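You operate a simulated robot arm through the tools that you are given. There is no shell and no other tool.

You run a simulated robot arm. Do the job below in one go: nothing can be reset, and whatever is moved stays where it is left.

Task
Stand the vases of yellow and pink flowers in the green crate and clamp both.
Fine: spill no water and leave the third vase on the bench where it is.

Only the result counts: the job must be done as asked and must still hold three seconds after the hand-in. Knocking over, shifting, dropping, spilling or breaking anything else fails it.

Robot
A 6-joint arm with a two-finger gripper, fixed in place. Base frame: the origin is at the foot of the arm, x ahead of it, y to its left, z up. Units: m, degrees, N and s.
Its first joint turns from -166.0 to 166.0 degrees. Payload 2.45 kg.
The tool frame sits at the grasp point between the pads (the TCP): z along the fingers, y along the line on which they close. The tips reach 0.02 m beyond it. Largest opening 0.14 m; the body of the gripper starts 0.168 m behind the TCP.
Orientation is that of the tool frame in the base frame, as a unit quaternion [x, y, z, w]. With the fingers straight down and closing along the base's y, the tool's x points along the base's -x, its y along +y and its z along -z.

Tools
- The arm moves only by the tool step_arm. Its argument "increments" is a list of rows, each an object of numbers (a shift or turn left out is 0, a gripper value left out holds the last): "x", "y", "z": the shift along the tool's x, y, z in m; "ax", "ay", "az": the turn, a rotation vector about the tool's x, y, z in degrees; "jaw": the finger opening in m, from 0 to 0.14. In form: [{"x": .., "y": .., "z": .., "ax": .., "ay": .., "az": .., "jaw": ..}, ...]. A call has 1 to 20 rows; each row shifts and turns the commanded pose from where the row before left it, along the tool's axes as they then stand. Rows are played at 5 a second. More than 0.05 m and 8.6 degrees between two rows, or a gripper value outside its range, and nothing of the call is played. A pose out of reach is approached as far as the arm can. The call stops where the force on the tool passes 40 N (or 10 N more than at its start, if that is more) or the arm is blocked; 0.2 s more then pass. The fingers move at their own pace (about 0.045 m/s each) and stop on an object; they squeeze with about 26 N. The grip force told is the motor's: it shows also when the fingers shut on nothing. Time passes only in rows, and 0.2 s behind the last, so rows that do not move let the fingers close. It gives the time, the measured TCP pose, the force on the tool (base axes), the opening and the grip force at its end, in the units of the frame above (readings bear some noise), with the torque about the TCP (base axes, N m) and any sound that the robot's microphone picked up, and new pictures: "views" is both (left out), scene, wrist or none.
- Cameras (640 x 400 px; columns grow to the right, rows downward): "scene" is fixed at [0.4004, -0.4988, 1.6345]; the picture's right is [0.59, -0.81, 0.00], its down [-0.57, -0.41, -0.71] and it looks along [0.58, 0.42, -0.70] (base axes); focal length 332 px, centre (320, 200). "wrist" rides on the gripper at [0.078, 0.011, -0.209] in the tool frame; the picture's right is [-0.14, 0.99, 0.00], its down [-0.92, -0.13, -0.37] and it looks along [-0.36, -0.05, 0.93] (tool axes); focal length 280 px, centre (320, 200). There is no depth. A picture from a camera that has moved, and an enlarged one, comes with that camera's place and axes in the base frame and with its lens.
- zoom(camera, box): a new picture of the part [left, top, right, bottom] of that camera's present view, enlarged. No time passes.
- sign_off(): hands the job in; it is judged then, once.

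Places have to be worked out from the pictures, the camera data and where the tool is seen. Open the gripper and draw the arm clear of the work before you hand the job in, unless the task says otherwise.

The tools are called after ">>>" as name(argument=value, ...) on one line, values as JSON. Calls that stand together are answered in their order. step_arm: Moves the arm, as the interface text tells. Its arguments: {"type":"object","properties":{"increments":{"type":"array","items":{"type":"object","properties":{"x":{"type":"number"},"y":{"type":"number"},"z":{"type":"number"},"ax":{"type":"number"},"ay":{"type":"number"},"az":{"type":"number"},"jaw":{"type":"number"}}}},"views":{"type":"string","enum":["both","scene","wrist","none"]}},"required":["increments"]} The other tools are called the same way: zoom (camera, box) takes an enlarged picture of a part of a camera's view; sign_off () hands the job in.

At the start:

```text
clock: 0.0
tool_pos: [0.8204, 0.229, 1.1486]
tool_rot: [0.0, 1.0, 0.001, 0.001]
force: [-0.7, 0.1, 0.4]
moment: [-0.02, -0.01, 0.0]
opening: 0.14
gripper_force: 0.0
```

scene: 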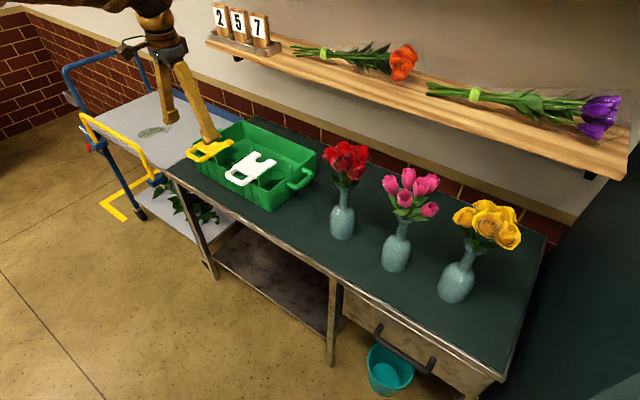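
wrist: 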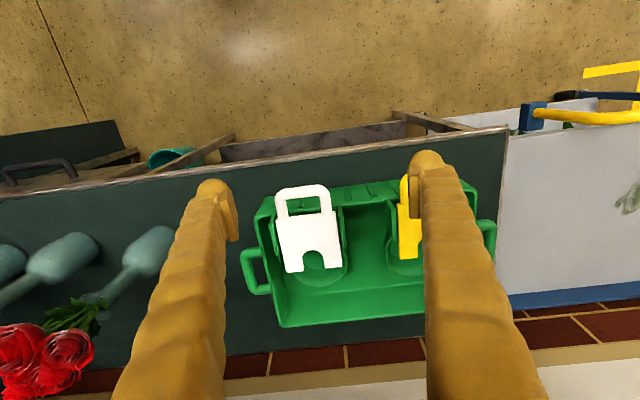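

I start by looking closely at the crate with its white and yellow clamp pieces and at the vases, before any motion.

>>> zoom(camera="scene", box=[160, 100, 340, 220])

>>> zoom(camera="scene", box=[310, 130, 550, 310])

>>> zoom(camera="wrist", box=[220, 140, 520, 340])

```text
3.33 times, centred on (250, 160) of scene
camera zoom: at [0.4004, -0.4988, 1.6345], right [0.59, -0.81, 0.0], down [-0.57, -0.41, -0.71], along [0.58, 0.42, -0.7], focal length 1108 px, centre (553, 333)
```

zoom: 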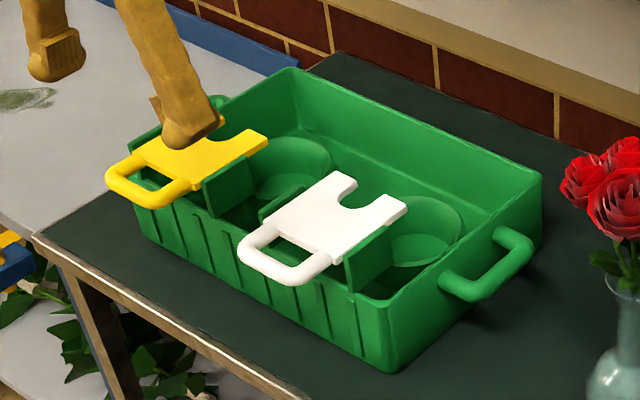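

```text
2.22 times, centred on (430, 220) of scene
camera zoom: at [0.4004, -0.4988, 1.6345], right [0.59, -0.81, 0.0], down [-0.57, -0.41, -0.71], along [0.58, 0.42, -0.7], focal length 739 px, centre (76, 156)
```

zoom: 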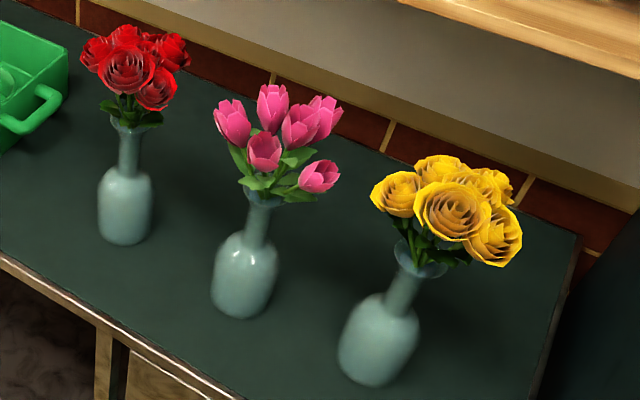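

```text
2.00 times, centred on (370, 240) of wrist
camera zoom: at [0.7429, 0.2404, 1.3561], right [0.14, 0.99, 0.0], down [0.92, -0.13, 0.37], along [0.36, -0.05, -0.93], focal length 561 px, centre (220, 120)
```

zoom: 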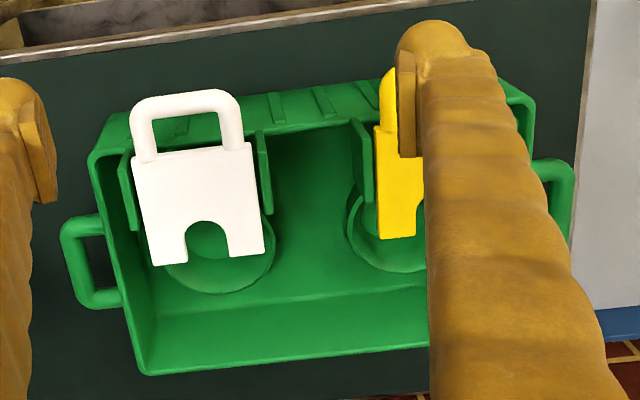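

The crate has two sockets with sliding forks: white at about y 0.19 and yellow at about y 0.38. The vases stand near x 1.0 at y -0.15 (red), -0.35 (pink) and -0.52 (yellow), on a bench at about z 0.81. I'll take the necks with a horizontal tool and the camera on top, so I first turn the tool about its own axis in free air.

>>> step_arm(increments=[{"x": 0.03}, {"x": 0.03}, {"x": 0.03}, {"az": 8.5}, {"az": 8.5}, {"az": 8.5}, {"az": 8.5}, {"az": 8.5}, {"az": 8.5}, {"az": 8.5}, {"az": 8.5}, {"az": 8.5}, {"az": 8.5}], views="both")

```text
clock: 2.8
tool_pos: [0.7305, 0.2292, 1.1473]
tool_rot: [0.677, 0.736, 0.0, 0.001]
force: [-0.7, -0.4, -0.1]
moment: [-0.02, -0.01, 0.0]
opening: 0.1399
gripper_force: 0.0
camera wrist: at [0.7356, 0.308, 1.356], right [1.0, -0.05, 0.0], down [-0.05, -0.93, 0.37], along [-0.02, -0.37, -0.93], focal length 280 px, centre (320, 200)
```

scene: 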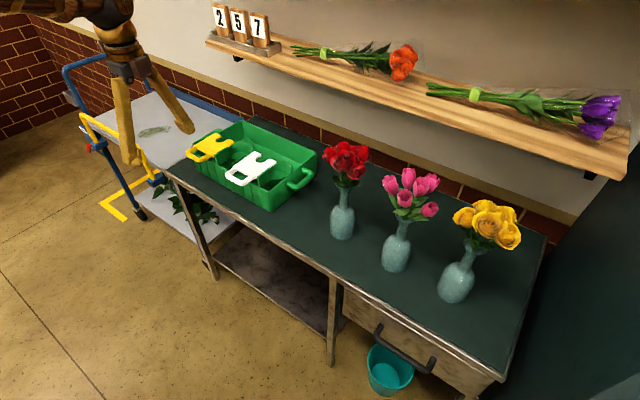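
wrist: 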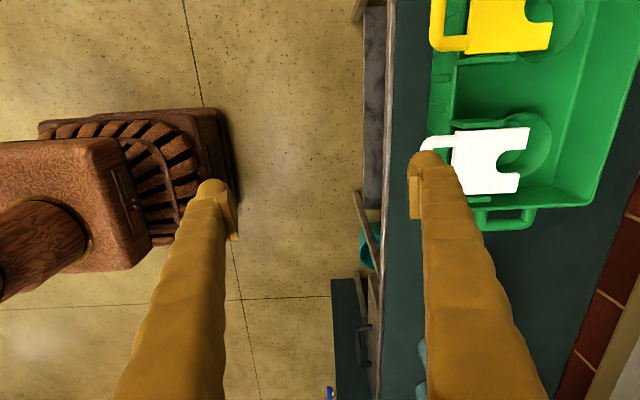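

The turn works well and the arm is clear of everything. I finish the half turn about the tool axis.

>>> step_arm(increments=[{"az": 7.9167}, {"az": 7.9167}, {"az": 7.9167}, {"az": 7.9167}, {"az": 7.9167}, {"az": 7.9167}, {"az": 7.9167}, {"az": 7.9167}, {"az": 7.9167}, {"az": 7.9167}, {"az": 7.9167}, {"az": 7.9167}], views="both")

```text
clock: 5.4
tool_pos: [0.7324, 0.2214, 1.1482]
tool_rot: [0.977, 0.212, 0.0, -0.005]
force: [0.0, -0.3, -0.5]
moment: [0.0, -0.01, -0.02]
opening: 0.1399
gripper_force: 0.0
out of reach, approached as far as the arm can: row 9, 10, 11, 12
camera wrist: at [0.8099, 0.2418, 1.3561], right [0.28, -0.96, -0.01], down [-0.89, -0.27, 0.37], along [-0.36, -0.1, -0.93], focal length 280 px, centre (320, 200)
```

scene: 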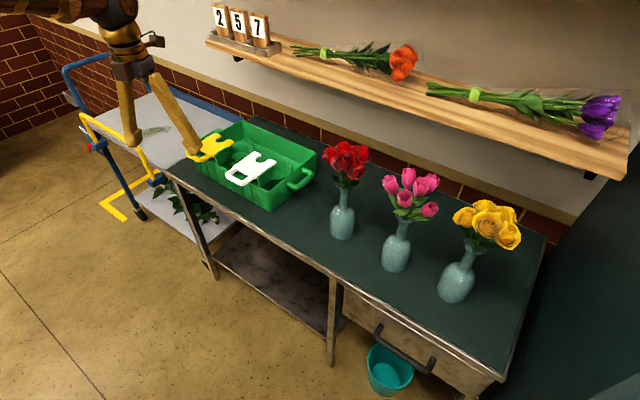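
wrist: 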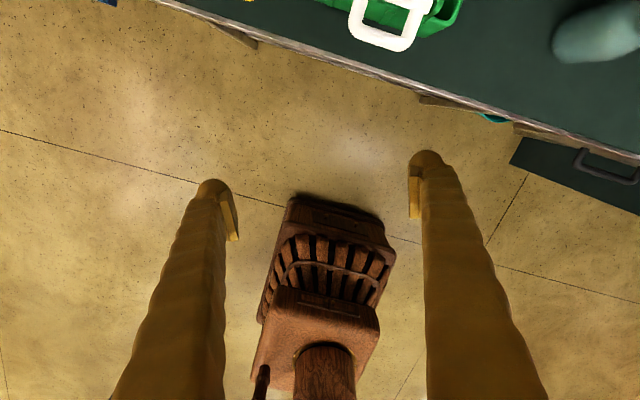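

The last joint stops about 8 degrees short of the flipped roll, so I go back to the starting roll. With the tool pitched about 25 degrees below horizontal, the camera underneath will still clear the crate and will see the necks from the side.

>>> step_arm(increments=[{"az": -8.5}, {"az": -8.5}, {"az": -8.5}, {"az": -8.5}, {"az": -8.5}, {"az": -8.5}, {"az": -8.5}, {"az": -8.5}, {"az": -8.5}, {"az": -8.5}, {"az": -8.5}, {"az": -8.5}, {"az": -8.5}, {"az": -8.5}, {"az": -8.5}, {"az": -8.5}, {"az": -8.5}, {"az": -8.5}, {"az": -8.5}, {"az": -8.5}], views="none")

```text
clock: 9.6
tool_pos: [0.7325, 0.2208, 1.1461]
tool_rot: [-0.126, 0.992, 0.005, 0.0]
force: [-0.5, 0.3, 0.6]
moment: [0.0, 0.0, 0.0]
opening: 0.1399
gripper_force: 0.0
```

The commanded pose follows the measured one, so 14.5 degrees remain to square up. Then I move in front of the vases and pitch the tool to 25 degrees below horizontal for a side look.

>>> step_arm(increments=[{"az": 7.25}, {"az": 7.25}, {"y": -0.05}, {"y": -0.05}, {"y": -0.05}, {"y": -0.05}, {"y": -0.05}, {"y": -0.05}, {"y": -0.05}, {"y": -0.05}, {"y": -0.05}, {"ay": -8.125}, {"ay": -8.125}, {"ay": -8.125}, {"ay": -8.125}, {"ay": -8.125}, {"ay": -8.125}, {"ay": -8.125}, {"ay": -8.125}], views="both")

```text
clock: 13.6
tool_pos: [0.7287, -0.2212, 1.1369]
tool_rot: [-0.022, 0.85, 0.0, 0.526]
force: [1.9, -3.4, 4.2]
moment: [0.34, 0.62, 0.4]
opening: 0.14
gripper_force: 0.2
camera wrist: at [0.5065, -0.2185, 1.1597], right [0.02, 0.99, 0.1], down [0.08, -0.1, 0.99], along [1.0, -0.01, -0.09], focal length 280 px, centre (320, 200)
```

scene: 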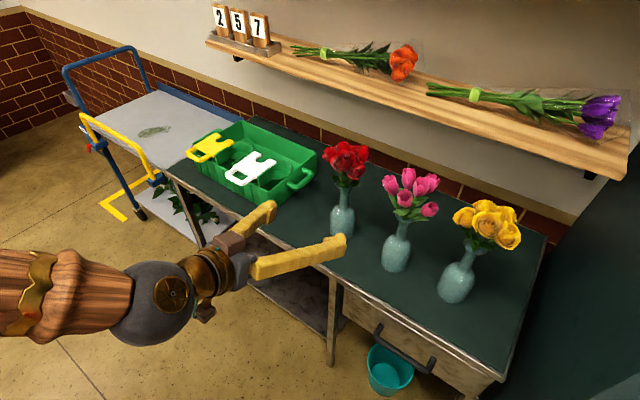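
wrist: 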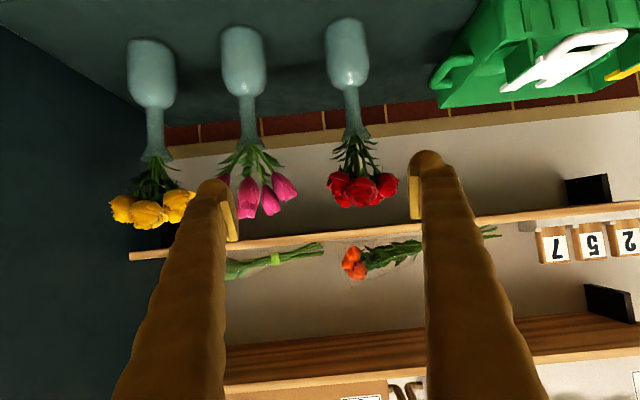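

The picture is upside down but shows all three necks and the shelf. The arm may still be settling, so I wait a moment and re-read the pose before measuring.

>>> step_arm(increments=[{"x": 0}, {"x": 0}, {"x": 0}], views="wrist")

>>> zoom(camera="wrist", box=[90, 0, 410, 200])

>>> zoom(camera="wrist", box=[400, 0, 640, 150])

```text
clock: 14.4
tool_pos: [0.7318, -0.228, 1.1434]
tool_rot: [0.002, 0.844, 0.004, 0.536]
force: [0.5, 0.1, 0.2]
moment: [0.03, -0.01, -0.02]
opening: 0.14
gripper_force: 0.0
camera wrist: at [0.5101, -0.2175, 1.1617], right [0.06, 0.99, 0.13], down [0.06, -0.14, 0.99], along [1.0, -0.05, -0.07], focal length 280 px, centre (320, 200)
```

wrist: 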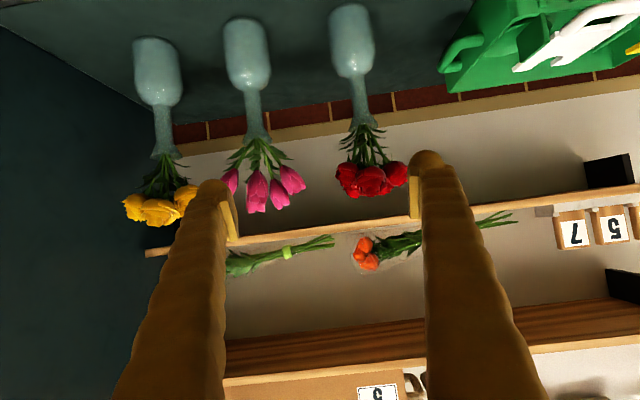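

```text
2.00 times, centred on (250, 100) of wrist
camera zoom: at [0.5101, -0.2175, 1.1617], right [0.06, 0.99, 0.13], down [0.06, -0.14, 0.99], along [1.0, -0.05, -0.07], focal length 561 px, centre (460, 400)
```

zoom: 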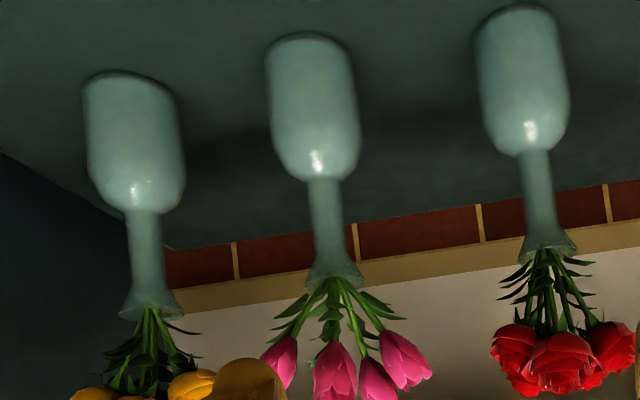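

```text
2.67 times, centred on (520, 75) of wrist
camera zoom: at [0.5101, -0.2175, 1.1617], right [0.06, 0.99, 0.13], down [0.06, -0.14, 0.99], along [1.0, -0.05, -0.07], focal length 748 px, centre (-213, 533)
```

zoom: 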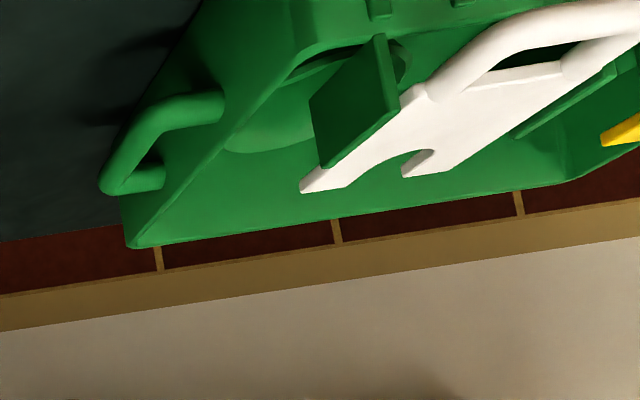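

From both views I get bench z about 0.80, vase lip z about 1.008 and neck from about 0.915 to 0.985. Pink stands at (1.00, -0.341), yellow at (0.997, -0.511), and the shelf front is at x about 1.18, z about 1.19. Now I go over to look at the crate's sockets from an oblique angle.

>>> step_arm(increments=[{"y": 0.04, "ay": 7.5}, {"y": 0.05, "ay": 7.5}, {"y": 0.05, "ay": 7.5}, {"y": 0.05, "ay": 7.5}, {"y": 0.05}, {"y": 0.05}, {"y": 0.05}, {"y": 0.05}, {"y": 0.05}, {"y": 0.04}, {"y": 0.03}, {"y": 0.0}, {"y": 0.0}, {"y": 0.0}], views="wrist")

>>> zoom(camera="wrist", box=[200, 0, 520, 200])

```text
clock: 17.4
tool_pos: [0.7322, 0.2813, 1.1498]
tool_rot: [0.003, 0.954, 0.004, 0.299]
force: [0.2, 0.3, 0.0]
moment: [-0.02, 0.0, 0.02]
opening: 0.1398
gripper_force: 0.0
camera wrist: at [0.5489, 0.2909, 1.2767], right [0.12, 0.99, 0.09], down [0.55, -0.14, 0.83], along [0.83, -0.05, -0.56], focal length 280 px, centre (320, 200)
```

wrist: 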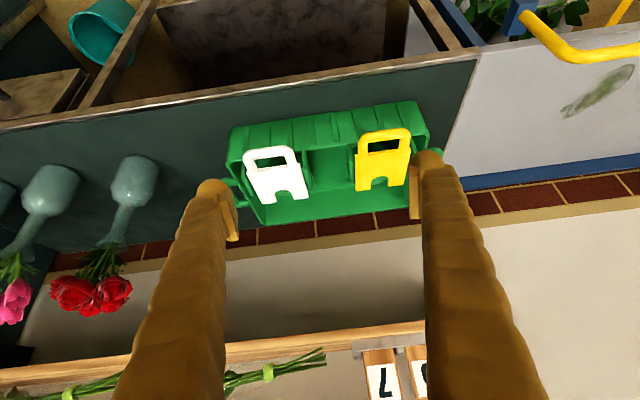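

```text
2.00 times, centred on (360, 100) of wrist
camera zoom: at [0.5489, 0.2909, 1.2767], right [0.12, 0.99, 0.09], down [0.55, -0.14, 0.83], along [0.83, -0.05, -0.56], focal length 561 px, centre (240, 400)
```

zoom: 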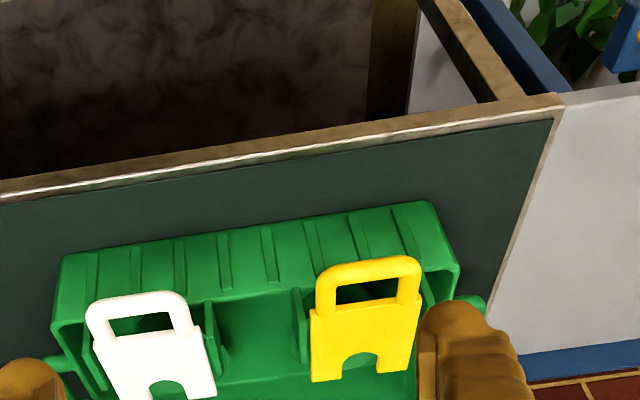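

The forks are seen well, but not the sockets. I take a steeper look from nearly above the crate with the tool down.

>>> step_arm(increments=[{"ay": 7.8571}, {"ay": 7.8571}, {"ay": 7.8571}, {"ay": 7.8571}, {"ay": 7.8571}, {"ay": 7.8571}, {"ay": 7.8571}, {"x": -0.04}, {"x": -0.04}, {"x": -0.04}, {"x": -0.04}, {"x": -0.03}, {"x": 0}, {"x": 0}, {"x": 0}], views="wrist")

>>> zoom(camera="wrist", box=[220, 100, 440, 237])

```text
clock: 20.6
tool_pos: [0.9111, 0.2801, 1.084]
tool_rot: [0.0, 0.985, 0.004, -0.174]
force: [0.7, 0.5, 0.5]
moment: [-0.02, 0.01, 0.01]
opening: 0.1399
gripper_force: 0.1
camera wrist: at [0.9107, 0.2888, 1.3069], right [0.13, 0.99, -0.04], down [0.99, -0.13, 0.03], along [0.02, -0.04, -1.0], focal length 280 px, centre (320, 200)
```

wrist: 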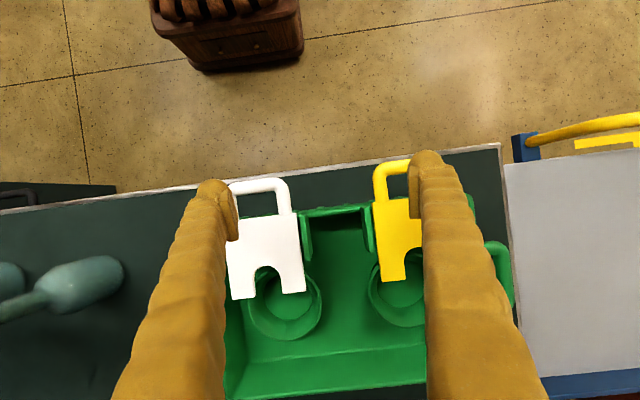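

```text
2.91 times, centred on (330, 168) of wrist
camera zoom: at [0.9107, 0.2888, 1.3069], right [0.13, 0.99, -0.04], down [0.99, -0.13, 0.03], along [0.02, -0.04, -1.0], focal length 816 px, centre (291, 292)
```

zoom: 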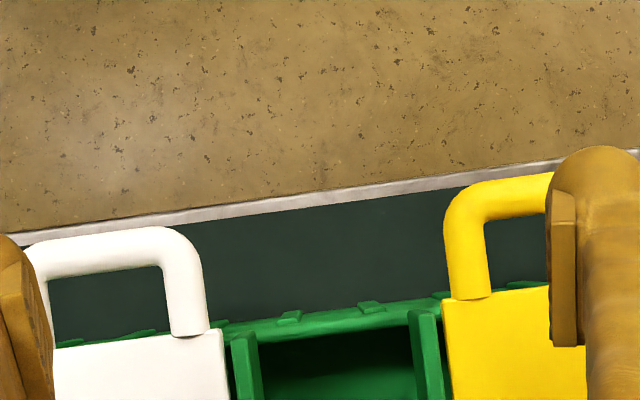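

The camera now looks straight down on the crate, and both socket rings show beyond the fork tips. I zoom in on them.

>>> zoom(camera="wrist", box=[220, 150, 440, 288])

>>> zoom(camera="wrist", box=[200, 230, 460, 393])

>>> zoom(camera="scene", box=[170, 100, 330, 200])

```text
2.90 times, centred on (330, 219) of wrist
camera zoom: at [0.9107, 0.2888, 1.3069], right [0.13, 0.99, -0.04], down [0.99, -0.13, 0.03], along [0.02, -0.04, -1.0], focal length 813 px, centre (291, 145)
```

zoom: 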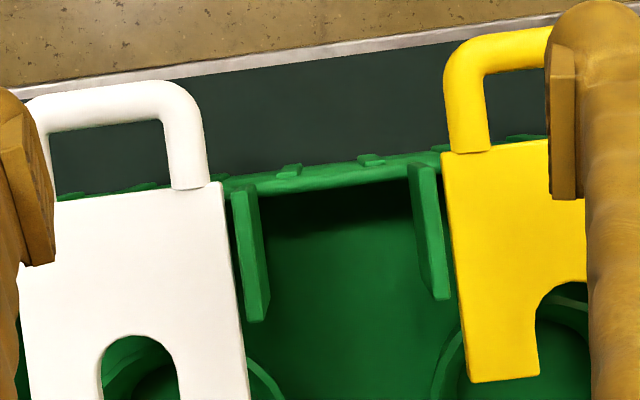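

```text
2.45 times, centred on (330, 312) of wrist
camera zoom: at [0.9107, 0.2888, 1.3069], right [0.13, 0.99, -0.04], down [0.99, -0.13, 0.03], along [0.02, -0.04, -1.0], focal length 688 px, centre (296, -74)
```

zoom: 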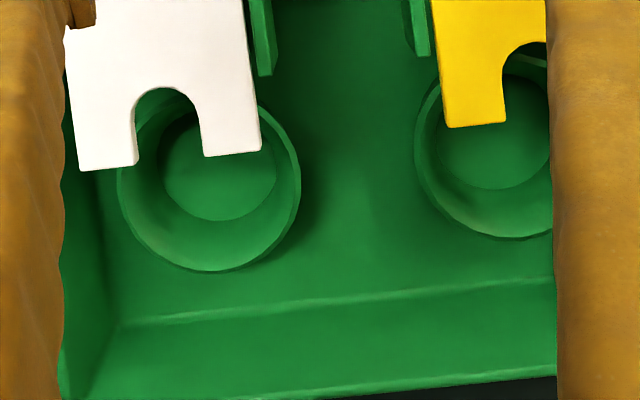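

```text
4.00 times, centred on (250, 150) of scene
camera zoom: at [0.4004, -0.4988, 1.6345], right [0.59, -0.81, 0.0], down [-0.57, -0.41, -0.71], along [0.58, 0.42, -0.7], focal length 1330 px, centre (600, 400)
```

zoom: 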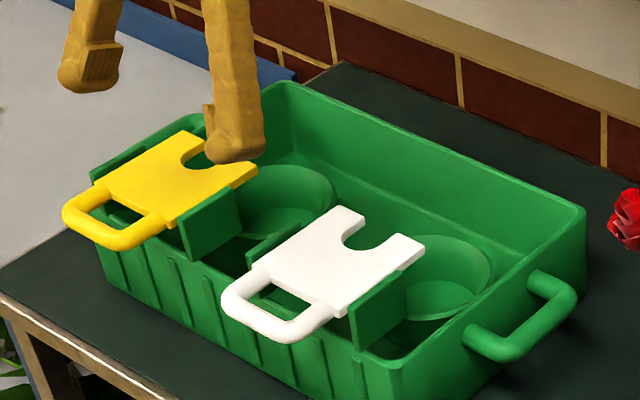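

The sockets are funnels centred near (1.085, 0.185) under the white fork and (1.086, 0.386) under the yellow one. Their rims are at about z 0.85, and the fork plates, at about z 0.935, must travel about 0.07 m in +x. I back off, pitch the tool to 25 degrees below horizontal and go in front of the yellow vase.

>>> step_arm(increments=[{"x": 0.03384, "z": 0.01232}, {"x": 0.03384, "z": 0.01232}, {"x": 0.03384, "z": 0.01232}, {"x": 0.03384, "z": 0.01232}, {"x": 0.03384, "z": 0.01232}, {"ay": -8.5}, {"ay": -8.5}, {"ay": -8.5}, {"ay": -8.5}, {"ay": -8.5}, {"ay": -8.5}, {"ay": -8.5}, {"ay": -8.5}, {"ay": -8.5}, {"ay": -8.5}, {"x": 0}, {"x": 0}], views="none")

>>> step_arm(increments=[{"y": -0.03}, {"y": -0.045}, {"y": -0.045}, {"y": -0.045}, {"y": -0.045}, {"y": -0.045}, {"y": -0.045}, {"y": -0.045}, {"y": -0.045}, {"y": -0.045}, {"y": -0.045}, {"y": -0.045}, {"y": -0.045}, {"y": -0.045}, {"y": -0.045}, {"y": -0.045}, {"y": -0.045}, {"y": -0.041}, {"y": 0}, {"y": 0}], views="both")

```text
clock: 24.2
tool_pos: [0.7307, 0.2828, 1.0825]
tool_rot: [0.003, 0.844, 0.003, 0.536]
force: [0.5, -0.8, -0.3]
moment: [0.01, -0.02, 0.03]
opening: 0.1399
gripper_force: 0.0
```

```text
clock: 28.4
tool_pos: [0.729, 0.0562, 1.0806]
tool_rot: [0.006, 0.845, -0.001, 0.534]
force: [0.0, 0.0, -0.5]
moment: [-0.01, -0.01, 0.05]
opening: 0.14
gripper_force: 0.0
out of reach, approached as far as the arm can: row 6, 7, 8, 9, 10, 11, 12, 13, 14, 15, 16, 17, 18
camera wrist: at [0.5074, 0.0702, 1.0996], right [0.07, 0.99, 0.13], down [0.06, -0.13, 0.99], along [1.0, -0.06, -0.07], focal length 280 px, centre (320, 200)
```

scene: 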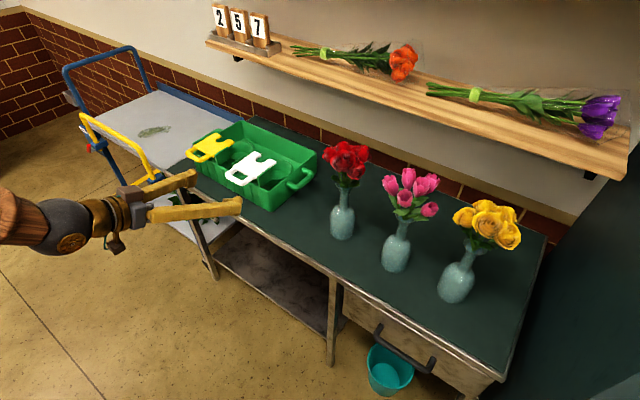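
wrist: 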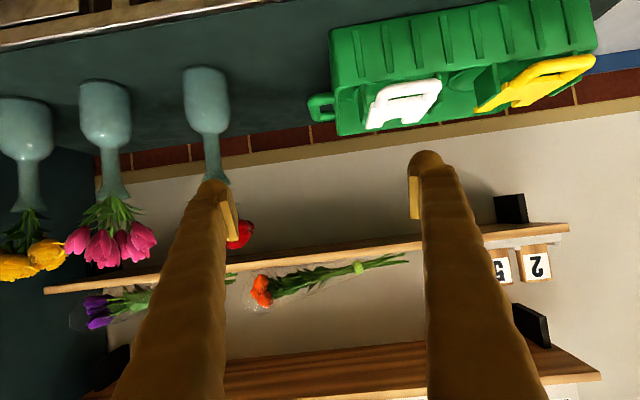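

The arm cannot fold that far back at y near 0.05, where the radius is about 0.73. I move out to x 0.80 and up a little, then go on towards the yellow vase.

>>> step_arm(increments=[{"x": -0.028, "z": 0.0127}, {"x": -0.028, "z": 0.0127}, {"x": -0.028, "z": 0.0127}, {"y": -0.03}, {"y": -0.045}, {"y": -0.045}, {"y": -0.045}, {"y": -0.045}, {"y": -0.045}, {"y": -0.045}, {"y": -0.045}, {"y": -0.045}, {"y": -0.045}, {"y": -0.045}, {"y": -0.045}, {"y": -0.042}, {"y": 0}, {"y": 0}], views="both")

```text
clock: 32.2
tool_pos: [0.7988, 0.0411, 1.1412]
tool_rot: [0.007, 0.846, -0.004, 0.534]
force: [0.2, -0.4, -0.3]
moment: [0.0, 0.0, -0.02]
opening: 0.1399
gripper_force: 0.1
out of reach, approached as far as the arm can: row 4, 5, 6, 7, 8, 9, 10, 11, 12, 13, 14, 15, 16
camera wrist: at [0.5774, 0.0551, 1.1605], right [0.07, 0.99, 0.13], down [0.06, -0.13, 0.99], along [1.0, -0.07, -0.07], focal length 280 px, centre (320, 200)
```

scene: 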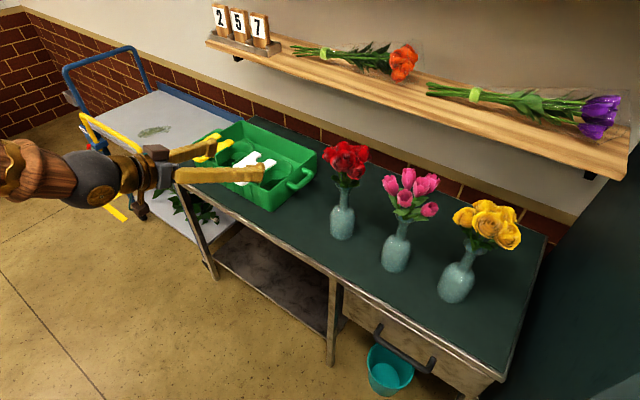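
wrist: 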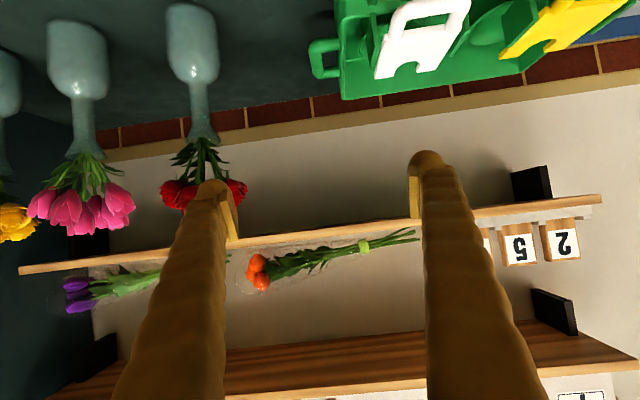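

The block is not radius but a wrist roll limit when crossing y = 0 with the tool raised. I go back left and point the tool down again; then I'll raise it in the arm's own plane at y = 0, so the wrist passes straight through.

>>> step_arm(increments=[{"y": 0.04}, {"y": 0.05}, {"y": 0.05}, {"y": 0.05}, {"y": 0.03}, {"ay": 8.125}, {"ay": 8.125}, {"ay": 8.125}, {"ay": 8.125}, {"ay": 8.125}, {"ay": 8.125}, {"ay": 8.125}, {"ay": 8.125}, {"x": 0}, {"x": 0}], views="none")

```text
clock: 35.4
tool_pos: [0.801, 0.2616, 1.1436]
tool_rot: [0.001, 1.0, 0.005, -0.002]
force: [0.2, -0.6, 0.6]
moment: [0.02, 0.02, -0.01]
opening: 0.14
gripper_force: 0.1
```

Tool is down again with about 0.5 degree of side tilt, which I correct. I go to y = 0 and raise the tool there, in the arm's plane.

>>> step_arm(increments=[{"y": -0.0436, "ax": 0.5}, {"y": -0.0436}, {"y": -0.0436}, {"y": -0.0436}, {"y": -0.0436}, {"y": -0.0436}, {"x": 0}, {"x": 0}, {"ay": -8.125}, {"ay": -8.125}, {"ay": -8.125}, {"ay": -8.125}, {"ay": -8.125}, {"ay": -8.125}, {"ay": -8.125}, {"ay": -8.125}, {"x": 0}, {"x": 0}], views="scene")

```text
clock: 39.2
tool_pos: [0.7993, -0.0002, 1.1425]
tool_rot: [0.002, 0.844, -0.001, 0.536]
force: [-0.4, 0.3, 0.0]
moment: [0.0, -0.02, 0.02]
opening: 0.1398
gripper_force: 0.1
```

scene: 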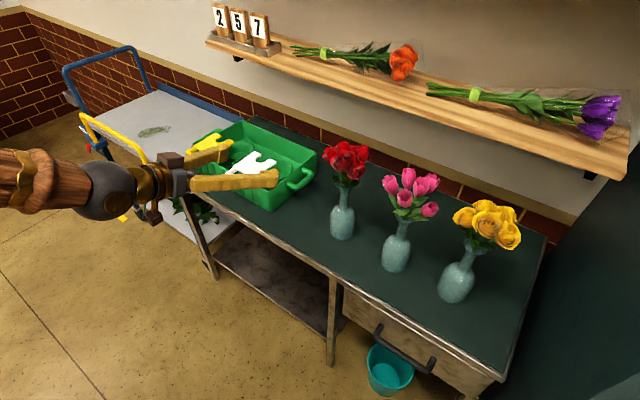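

It got through at y = 0. Now I move right to y -0.511 in this wrist posture, keeping x 0.80, clear of the flowers.

>>> step_arm(increments=[{"y": -0.02}, {"y": -0.035}, {"y": -0.035}, {"y": -0.035}, {"y": -0.035}, {"y": -0.035}, {"y": -0.035}, {"y": -0.035}, {"y": -0.035}, {"y": -0.035}, {"y": -0.035}, {"y": -0.035}, {"y": -0.035}, {"y": -0.035}, {"y": -0.036}, {"y": 0}, {"y": 0}], views="both")

```text
clock: 42.8
tool_pos: [0.7975, -0.5116, 1.1428]
tool_rot: [0.001, 0.845, 0.0, 0.535]
force: [0.3, -0.1, 0.1]
moment: [0.0, 0.01, -0.03]
opening: 0.1401
gripper_force: 0.0
camera wrist: at [0.576, -0.5003, 1.161], right [0.06, 0.99, 0.12], down [0.06, -0.13, 0.99], along [1.0, -0.05, -0.07], focal length 280 px, centre (320, 200)
```

scene: 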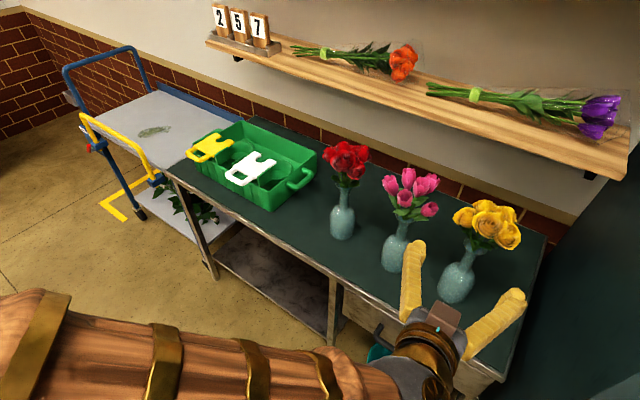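
wrist: 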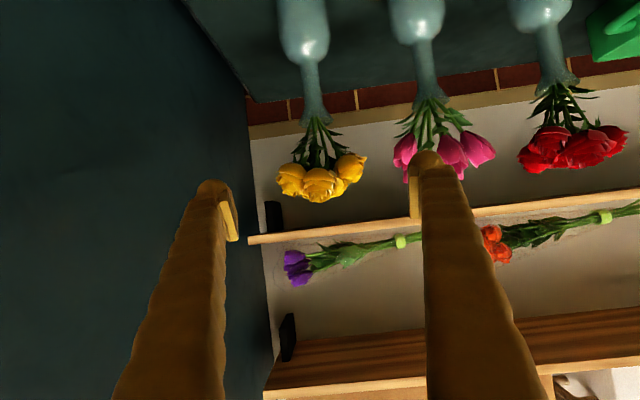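

The posture works without trouble. I lower to grasp height z 0.96 while still at x 0.80, and narrow the jaw to 0.10.

>>> step_arm(increments=[{"x": 0.02719, "z": 0.01268, "jaw": 0.1}, {"x": 0.02719, "z": 0.01268}, {"x": 0.02719, "z": 0.01268}, {"x": 0.02719, "z": 0.01268}, {"x": 0.02719, "z": 0.01268}, {"x": 0.02719, "z": 0.01268}, {"x": 0}, {"x": 0}], views="both")

>>> zoom(camera="wrist", box=[200, 60, 440, 210])

```text
clock: 44.6
tool_pos: [0.7985, -0.5128, 0.9641]
tool_rot: [0.001, 0.844, -0.001, 0.536]
force: [-0.3, -0.7, -0.6]
moment: [0.0, 0.02, 0.0]
opening: 0.0999
gripper_force: 0.2
camera wrist: at [0.5765, -0.5011, 0.982], right [0.06, 0.99, 0.12], down [0.06, -0.13, 0.99], along [1.0, -0.05, -0.07], focal length 280 px, centre (320, 200)
```

scene: 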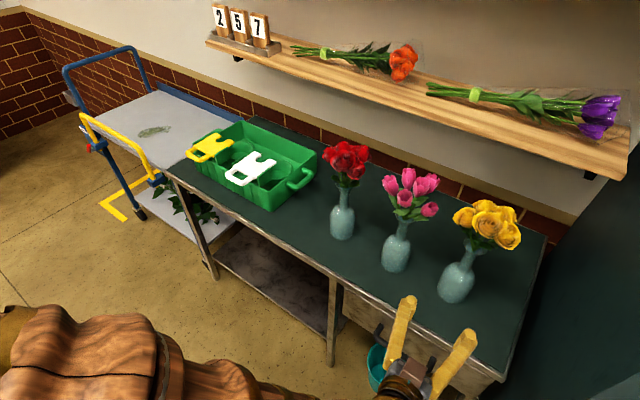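
wrist: 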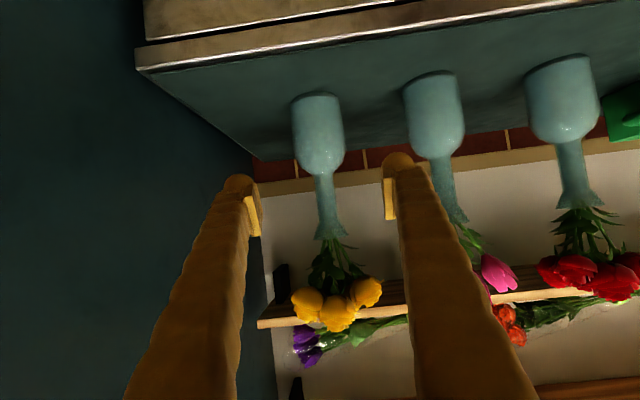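

```text
2.67 times, centred on (320, 135) of wrist
camera zoom: at [0.5765, -0.5011, 0.982], right [0.06, 0.99, 0.12], down [0.06, -0.13, 0.99], along [1.0, -0.05, -0.07], focal length 748 px, centre (320, 373)
```

zoom: 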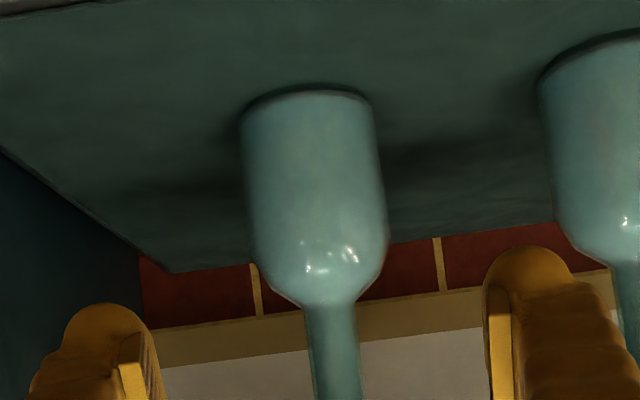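

The yellow neck is at about (0.999, -0.512), centred between the open fingers. I advance 0.14 m along +x at z about 0.957 and check again before enclosing it.

>>> step_arm(increments=[{"x": -0.00218, "z": 0.0211}, {"x": -0.00845, "z": 0.01813}, {"x": -0.00845, "z": 0.01813}, {"x": -0.00845, "z": 0.01813}, {"x": -0.00845, "z": 0.01813}, {"x": -0.00845, "z": 0.01813}, {"x": -0.00845, "z": 0.01813}, {"x": 0}, {"x": 0}], views="both")

>>> zoom(camera="wrist", box=[200, 100, 440, 250])

>>> zoom(camera="scene", box=[380, 170, 560, 340])

```text
clock: 46.6
tool_pos: [0.9378, -0.5124, 0.9568]
tool_rot: [0.001, 0.844, -0.001, 0.536]
force: [0.1, 0.8, 0.3]
moment: [-0.02, 0.01, -0.03]
opening: 0.1
gripper_force: 0.1
camera wrist: at [0.7165, -0.4999, 0.9738], right [0.06, 0.99, 0.12], down [0.06, -0.13, 0.99], along [1.0, -0.05, -0.07], focal length 280 px, centre (320, 200)
```

scene: 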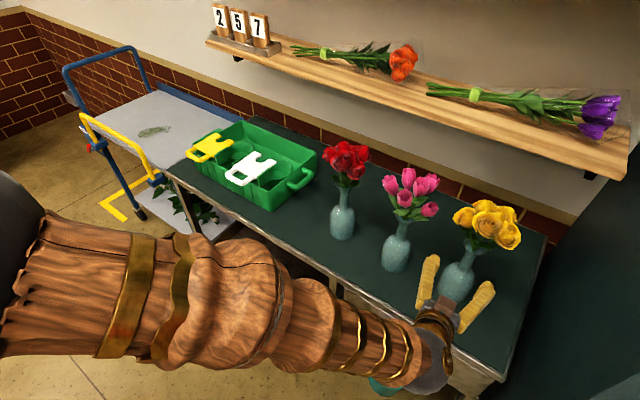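
wrist: 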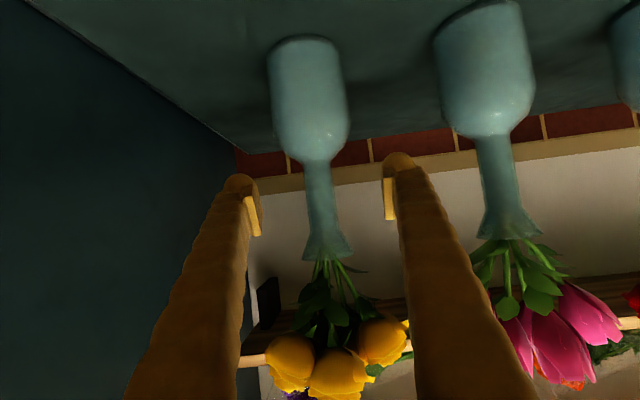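

```text
2.67 times, centred on (320, 175) of wrist
camera zoom: at [0.7165, -0.4999, 0.9738], right [0.06, 0.99, 0.12], down [0.06, -0.13, 0.99], along [1.0, -0.05, -0.07], focal length 748 px, centre (320, 267)
```

zoom: 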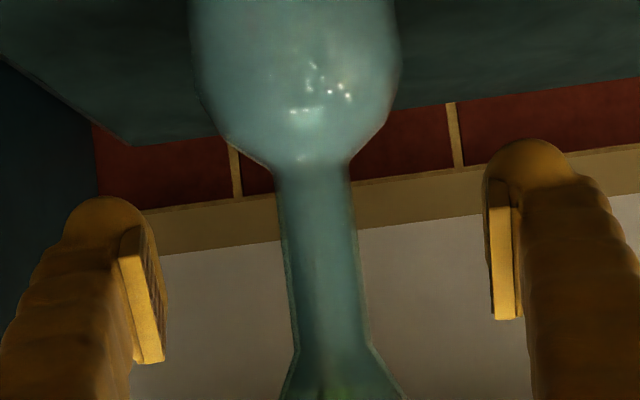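

```text
2.35 times, centred on (470, 255) of scene
camera zoom: at [0.4004, -0.4988, 1.6345], right [0.59, -0.81, 0.0], down [-0.57, -0.41, -0.71], along [0.58, 0.42, -0.7], focal length 782 px, centre (-33, 71)
```

zoom: 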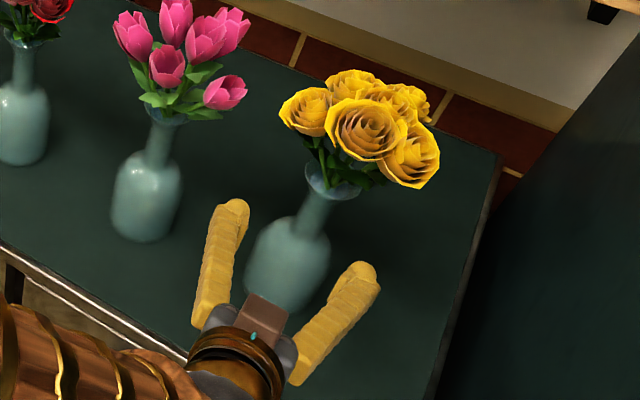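

The neck is centred on the tool (y -0.5126 against TCP -0.5124), about 28 mm thick, between z 0.918 and 0.981. I advance the last 0.064 m and narrow the jaw to 0.05 without touching.

>>> step_arm(increments=[{"x": -0.00676, "z": 0.0145}, {"x": -0.00676, "z": 0.0145}, {"x": -0.00676, "z": 0.0145}, {"x": -0.00676, "z": 0.0145}, {"x": 0, "jaw": 0.07}, {"x": 0, "jaw": 0.05}, {"x": 0}, {"x": 0}], views="both")

>>> zoom(camera="wrist", box=[200, 100, 440, 250])

>>> zoom(camera="scene", box=[380, 170, 560, 340])

```text
clock: 48.4
tool_pos: [1.0021, -0.5114, 0.9567]
tool_rot: [0.0, 0.844, 0.001, 0.536]
force: [0.2, -0.6, 0.0]
moment: [0.02, 0.01, -0.03]
opening: 0.0504
gripper_force: 0.1
camera wrist: at [0.78, -0.5004, 0.9743], right [0.06, 0.99, 0.12], down [0.06, -0.13, 0.99], along [1.0, -0.05, -0.07], focal length 280 px, centre (320, 200)
```

scene: 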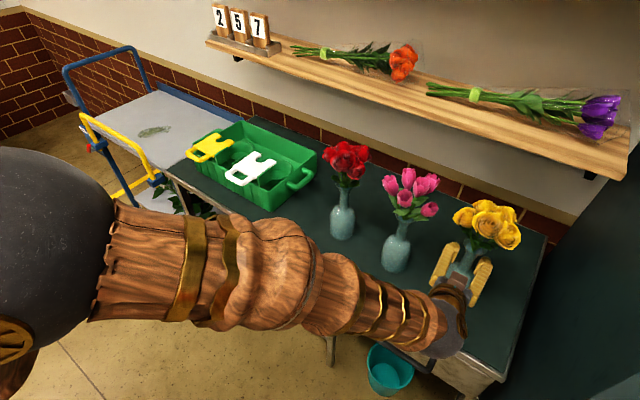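
wrist: 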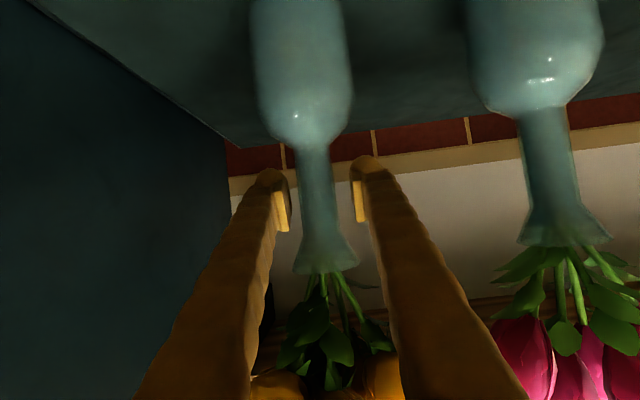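

```text
2.67 times, centred on (320, 175) of wrist
camera zoom: at [0.78, -0.5004, 0.9743], right [0.06, 0.99, 0.12], down [0.06, -0.13, 0.99], along [1.0, -0.05, -0.07], focal length 748 px, centre (320, 267)
```

zoom: 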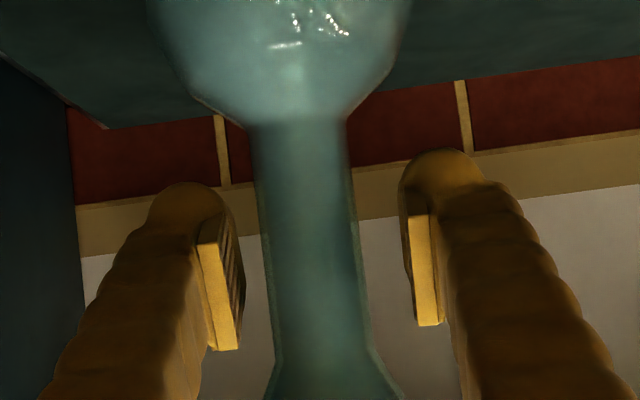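

```text
2.35 times, centred on (470, 255) of scene
camera zoom: at [0.4004, -0.4988, 1.6345], right [0.59, -0.81, 0.0], down [-0.57, -0.41, -0.71], along [0.58, 0.42, -0.7], focal length 782 px, centre (-33, 71)
```

zoom: 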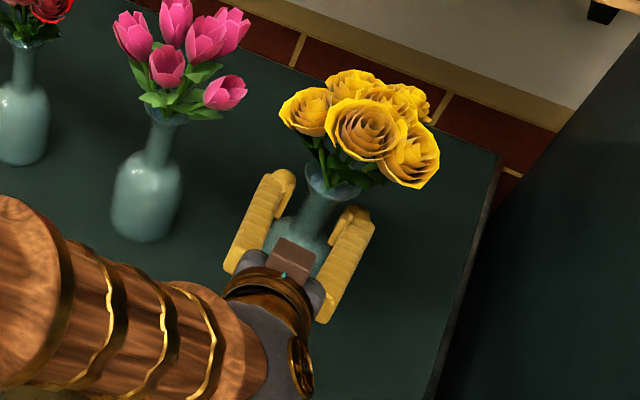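

The neck looks a few millimetres right of the tool's centre, so I zoom closer to measure its offset between the pads.

>>> zoom(camera="wrist", box=[250, 130, 410, 230])

```text
4.00 times, centred on (330, 180) of wrist
camera zoom: at [0.78, -0.5004, 0.9743], right [0.06, 0.99, 0.12], down [0.06, -0.13, 0.99], along [1.0, -0.05, -0.07], focal length 1122 px, centre (280, 280)
```

zoom: 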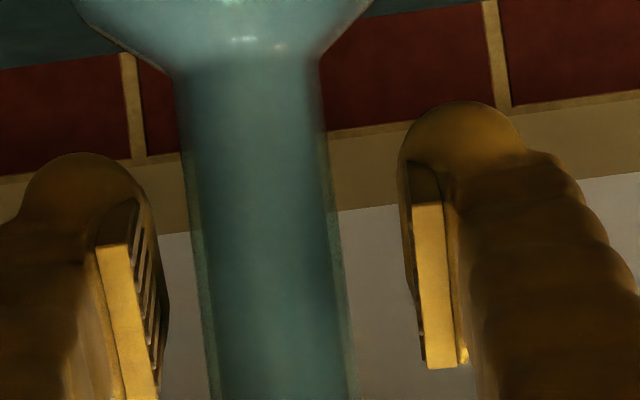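

The neck sits 2 mm to the right (−y) of the tool centre. I shift by that much and close the fingers gently in small steps.

>>> step_arm(increments=[{"y": -0.002}, {"x": 0, "jaw": 0.044}, {"x": 0, "jaw": 0.04}, {"x": 0, "jaw": 0.036}, {"x": 0, "jaw": 0.034}, {"x": 0, "jaw": 0.032}, {"x": 0, "jaw": 0.03}, {"x": 0, "jaw": 0.028}, {"x": 0, "jaw": 0.024}, {"x": 0, "jaw": 0.015}, {"x": 0, "jaw": 0.0}, {"x": 0}, {"x": 0}, {"x": 0}], views="both")

>>> zoom(camera="wrist", box=[250, 130, 410, 230])

```text
clock: 51.4
tool_pos: [1.0026, -0.5135, 0.9557]
tool_rot: [0.001, 0.844, -0.001, 0.536]
force: [0.0, -1.7, -0.3]
moment: [-0.05, -0.05, 0.0]
opening: 0.0278
gripper_force: 26.0
camera wrist: at [0.7801, -0.5027, 0.9739], right [0.06, 0.99, 0.12], down [0.06, -0.13, 0.99], along [1.0, -0.05, -0.07], focal length 280 px, centre (320, 200)
```

scene: 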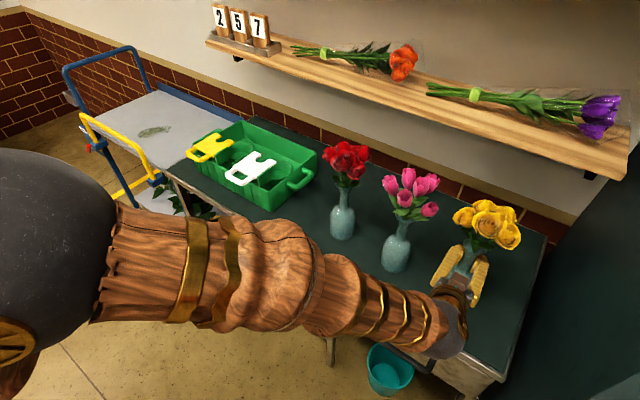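
wrist: 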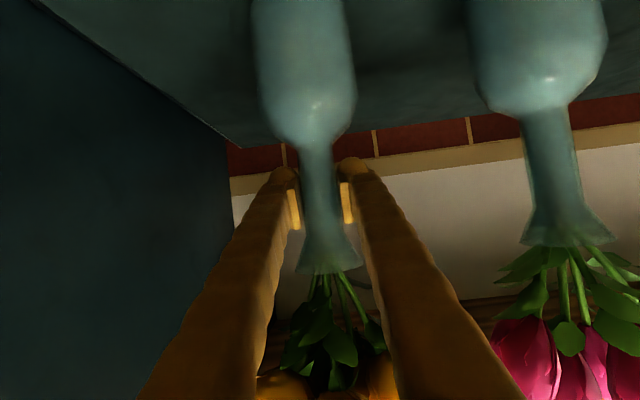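

```text
4.00 times, centred on (330, 180) of wrist
camera zoom: at [0.7801, -0.5027, 0.9739], right [0.06, 0.99, 0.12], down [0.06, -0.13, 0.99], along [1.0, -0.05, -0.07], focal length 1122 px, centre (280, 280)
```

zoom: 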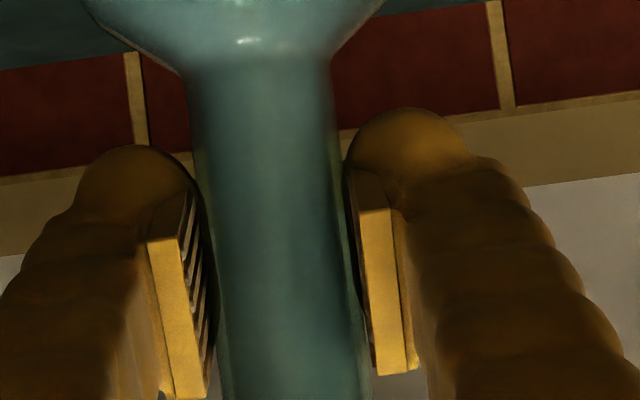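

The neck is held at 27.8 mm with 26 N and the vase stands straight. I lift slowly by 2 cm first to check the weight and the hold.

>>> step_arm(increments=[{"x": -0.0018, "z": -0.00085}, {"x": -0.0036, "z": -0.0017}, {"x": -0.0054, "z": -0.00254}, {"x": -0.0045, "z": -0.0021}, {"x": -0.0027, "z": -0.00127}, {"x": 0}, {"x": 0}], views="both")

>>> zoom(camera="wrist", box=[250, 130, 410, 230])

```text
clock: 53.0
tool_pos: [1.0014, -0.5141, 0.9737]
tool_rot: [0.001, 0.845, -0.001, 0.535]
force: [0.8, -0.7, -7.9]
moment: [0.0, -0.03, 0.01]
opening: 0.0276
gripper_force: 25.5
camera wrist: at [0.78, -0.5029, 0.993], right [0.06, 0.99, 0.12], down [0.06, -0.13, 0.99], along [1.0, -0.05, -0.07], focal length 280 px, centre (320, 200)
```

scene: 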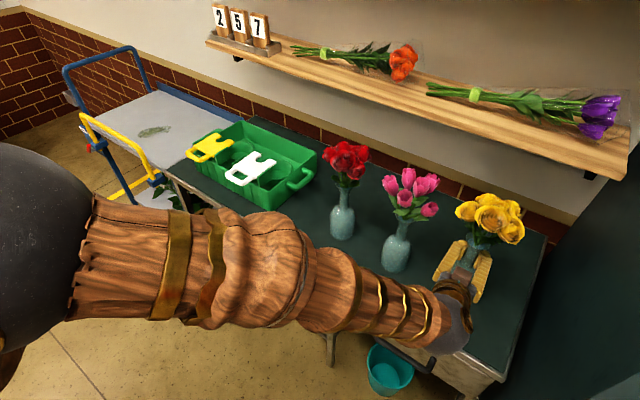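
wrist: 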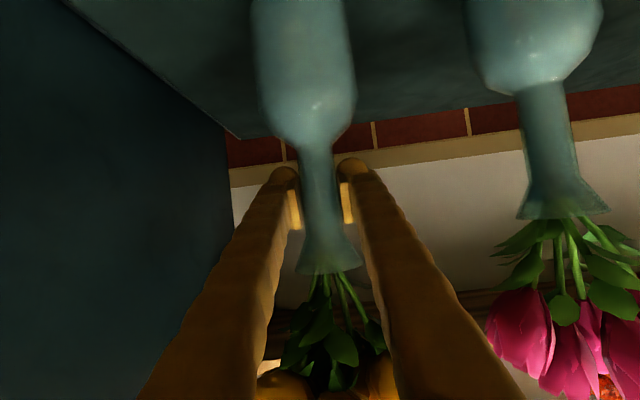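

```text
4.00 times, centred on (330, 180) of wrist
camera zoom: at [0.78, -0.5029, 0.993], right [0.06, 0.99, 0.12], down [0.06, -0.13, 0.99], along [1.0, -0.05, -0.07], focal length 1122 px, centre (280, 280)
```

zoom: 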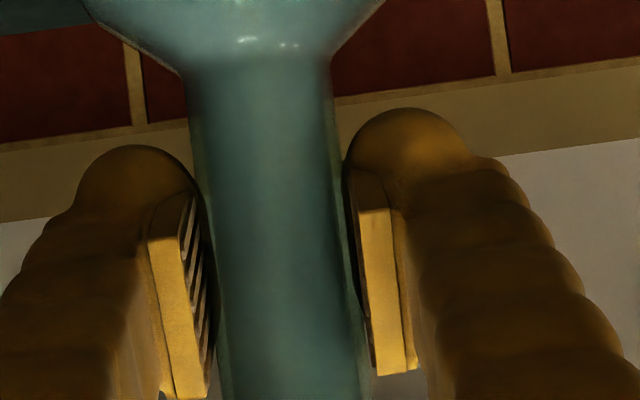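

The vase weighs about 0.8 kg and hangs straight without slipping. I raise it smoothly to TCP z about 1.15 (base about 0.19 above the bench).

>>> step_arm(increments=[{"x": -0.00363, "z": -0.00169}, {"x": -0.00725, "z": -0.00338}, {"x": -0.01088, "z": -0.00507}, {"x": -0.0145, "z": -0.00676}, {"x": -0.0145, "z": -0.00676}, {"x": -0.0145, "z": -0.00676}, {"x": -0.0145, "z": -0.00676}, {"x": -0.0145, "z": -0.00676}, {"x": -0.0145, "z": -0.00676}, {"x": -0.0145, "z": -0.00676}, {"x": -0.0145, "z": -0.00676}, {"x": -0.01088, "z": -0.00507}, {"x": -0.00725, "z": -0.00338}, {"x": -0.00363, "z": -0.00169}, {"x": 0}], views="scene")

```text
clock: 56.2
tool_pos: [1.0016, -0.5132, 1.1509]
tool_rot: [0.001, 0.844, 0.0, 0.536]
force: [0.0, 0.7, -7.9]
moment: [-0.03, 0.04, -0.01]
opening: 0.0273
gripper_force: 25.7
```

scene: 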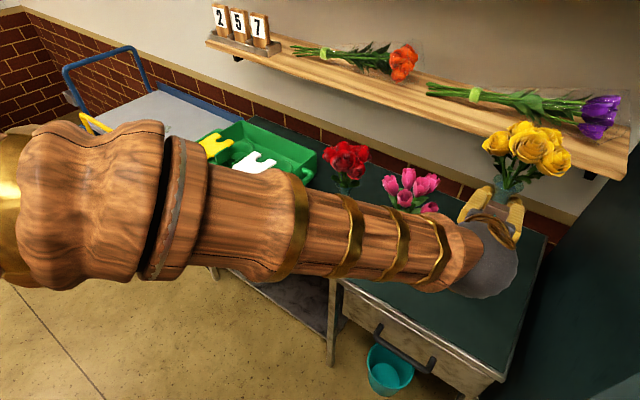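

Lift is fine and everything else is untouched. Now I draw the vase back to x about 0.80, in front of the other vases.

>>> step_arm(increments=[{"x": 0.00211, "z": -0.00453}, {"x": 0.00423, "z": -0.00906}, {"x": 0.00634, "z": -0.01359}, {"x": 0.00845, "z": -0.01813}, {"x": 0.00845, "z": -0.01813}, {"x": 0.00845, "z": -0.01813}, {"x": 0.00845, "z": -0.01813}, {"x": 0.00845, "z": -0.01813}, {"x": 0.00845, "z": -0.01813}, {"x": 0.00845, "z": -0.01813}, {"x": 0.00634, "z": -0.01359}, {"x": 0.00423, "z": -0.00906}, {"x": 0.00211, "z": -0.00453}, {"x": 0}], views="scene")

```text
clock: 59.2
tool_pos: [0.8021, -0.5138, 1.1532]
tool_rot: [0.001, 0.844, 0.0, 0.536]
force: [0.0, -0.3, -7.2]
moment: [0.0, 0.01, 0.01]
opening: 0.0272
gripper_force: 26.1
```

scene: 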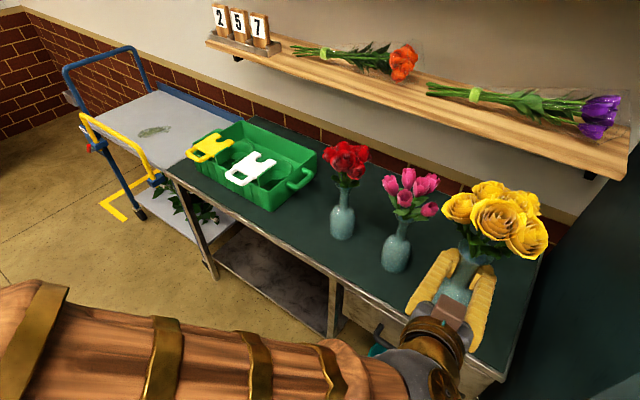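

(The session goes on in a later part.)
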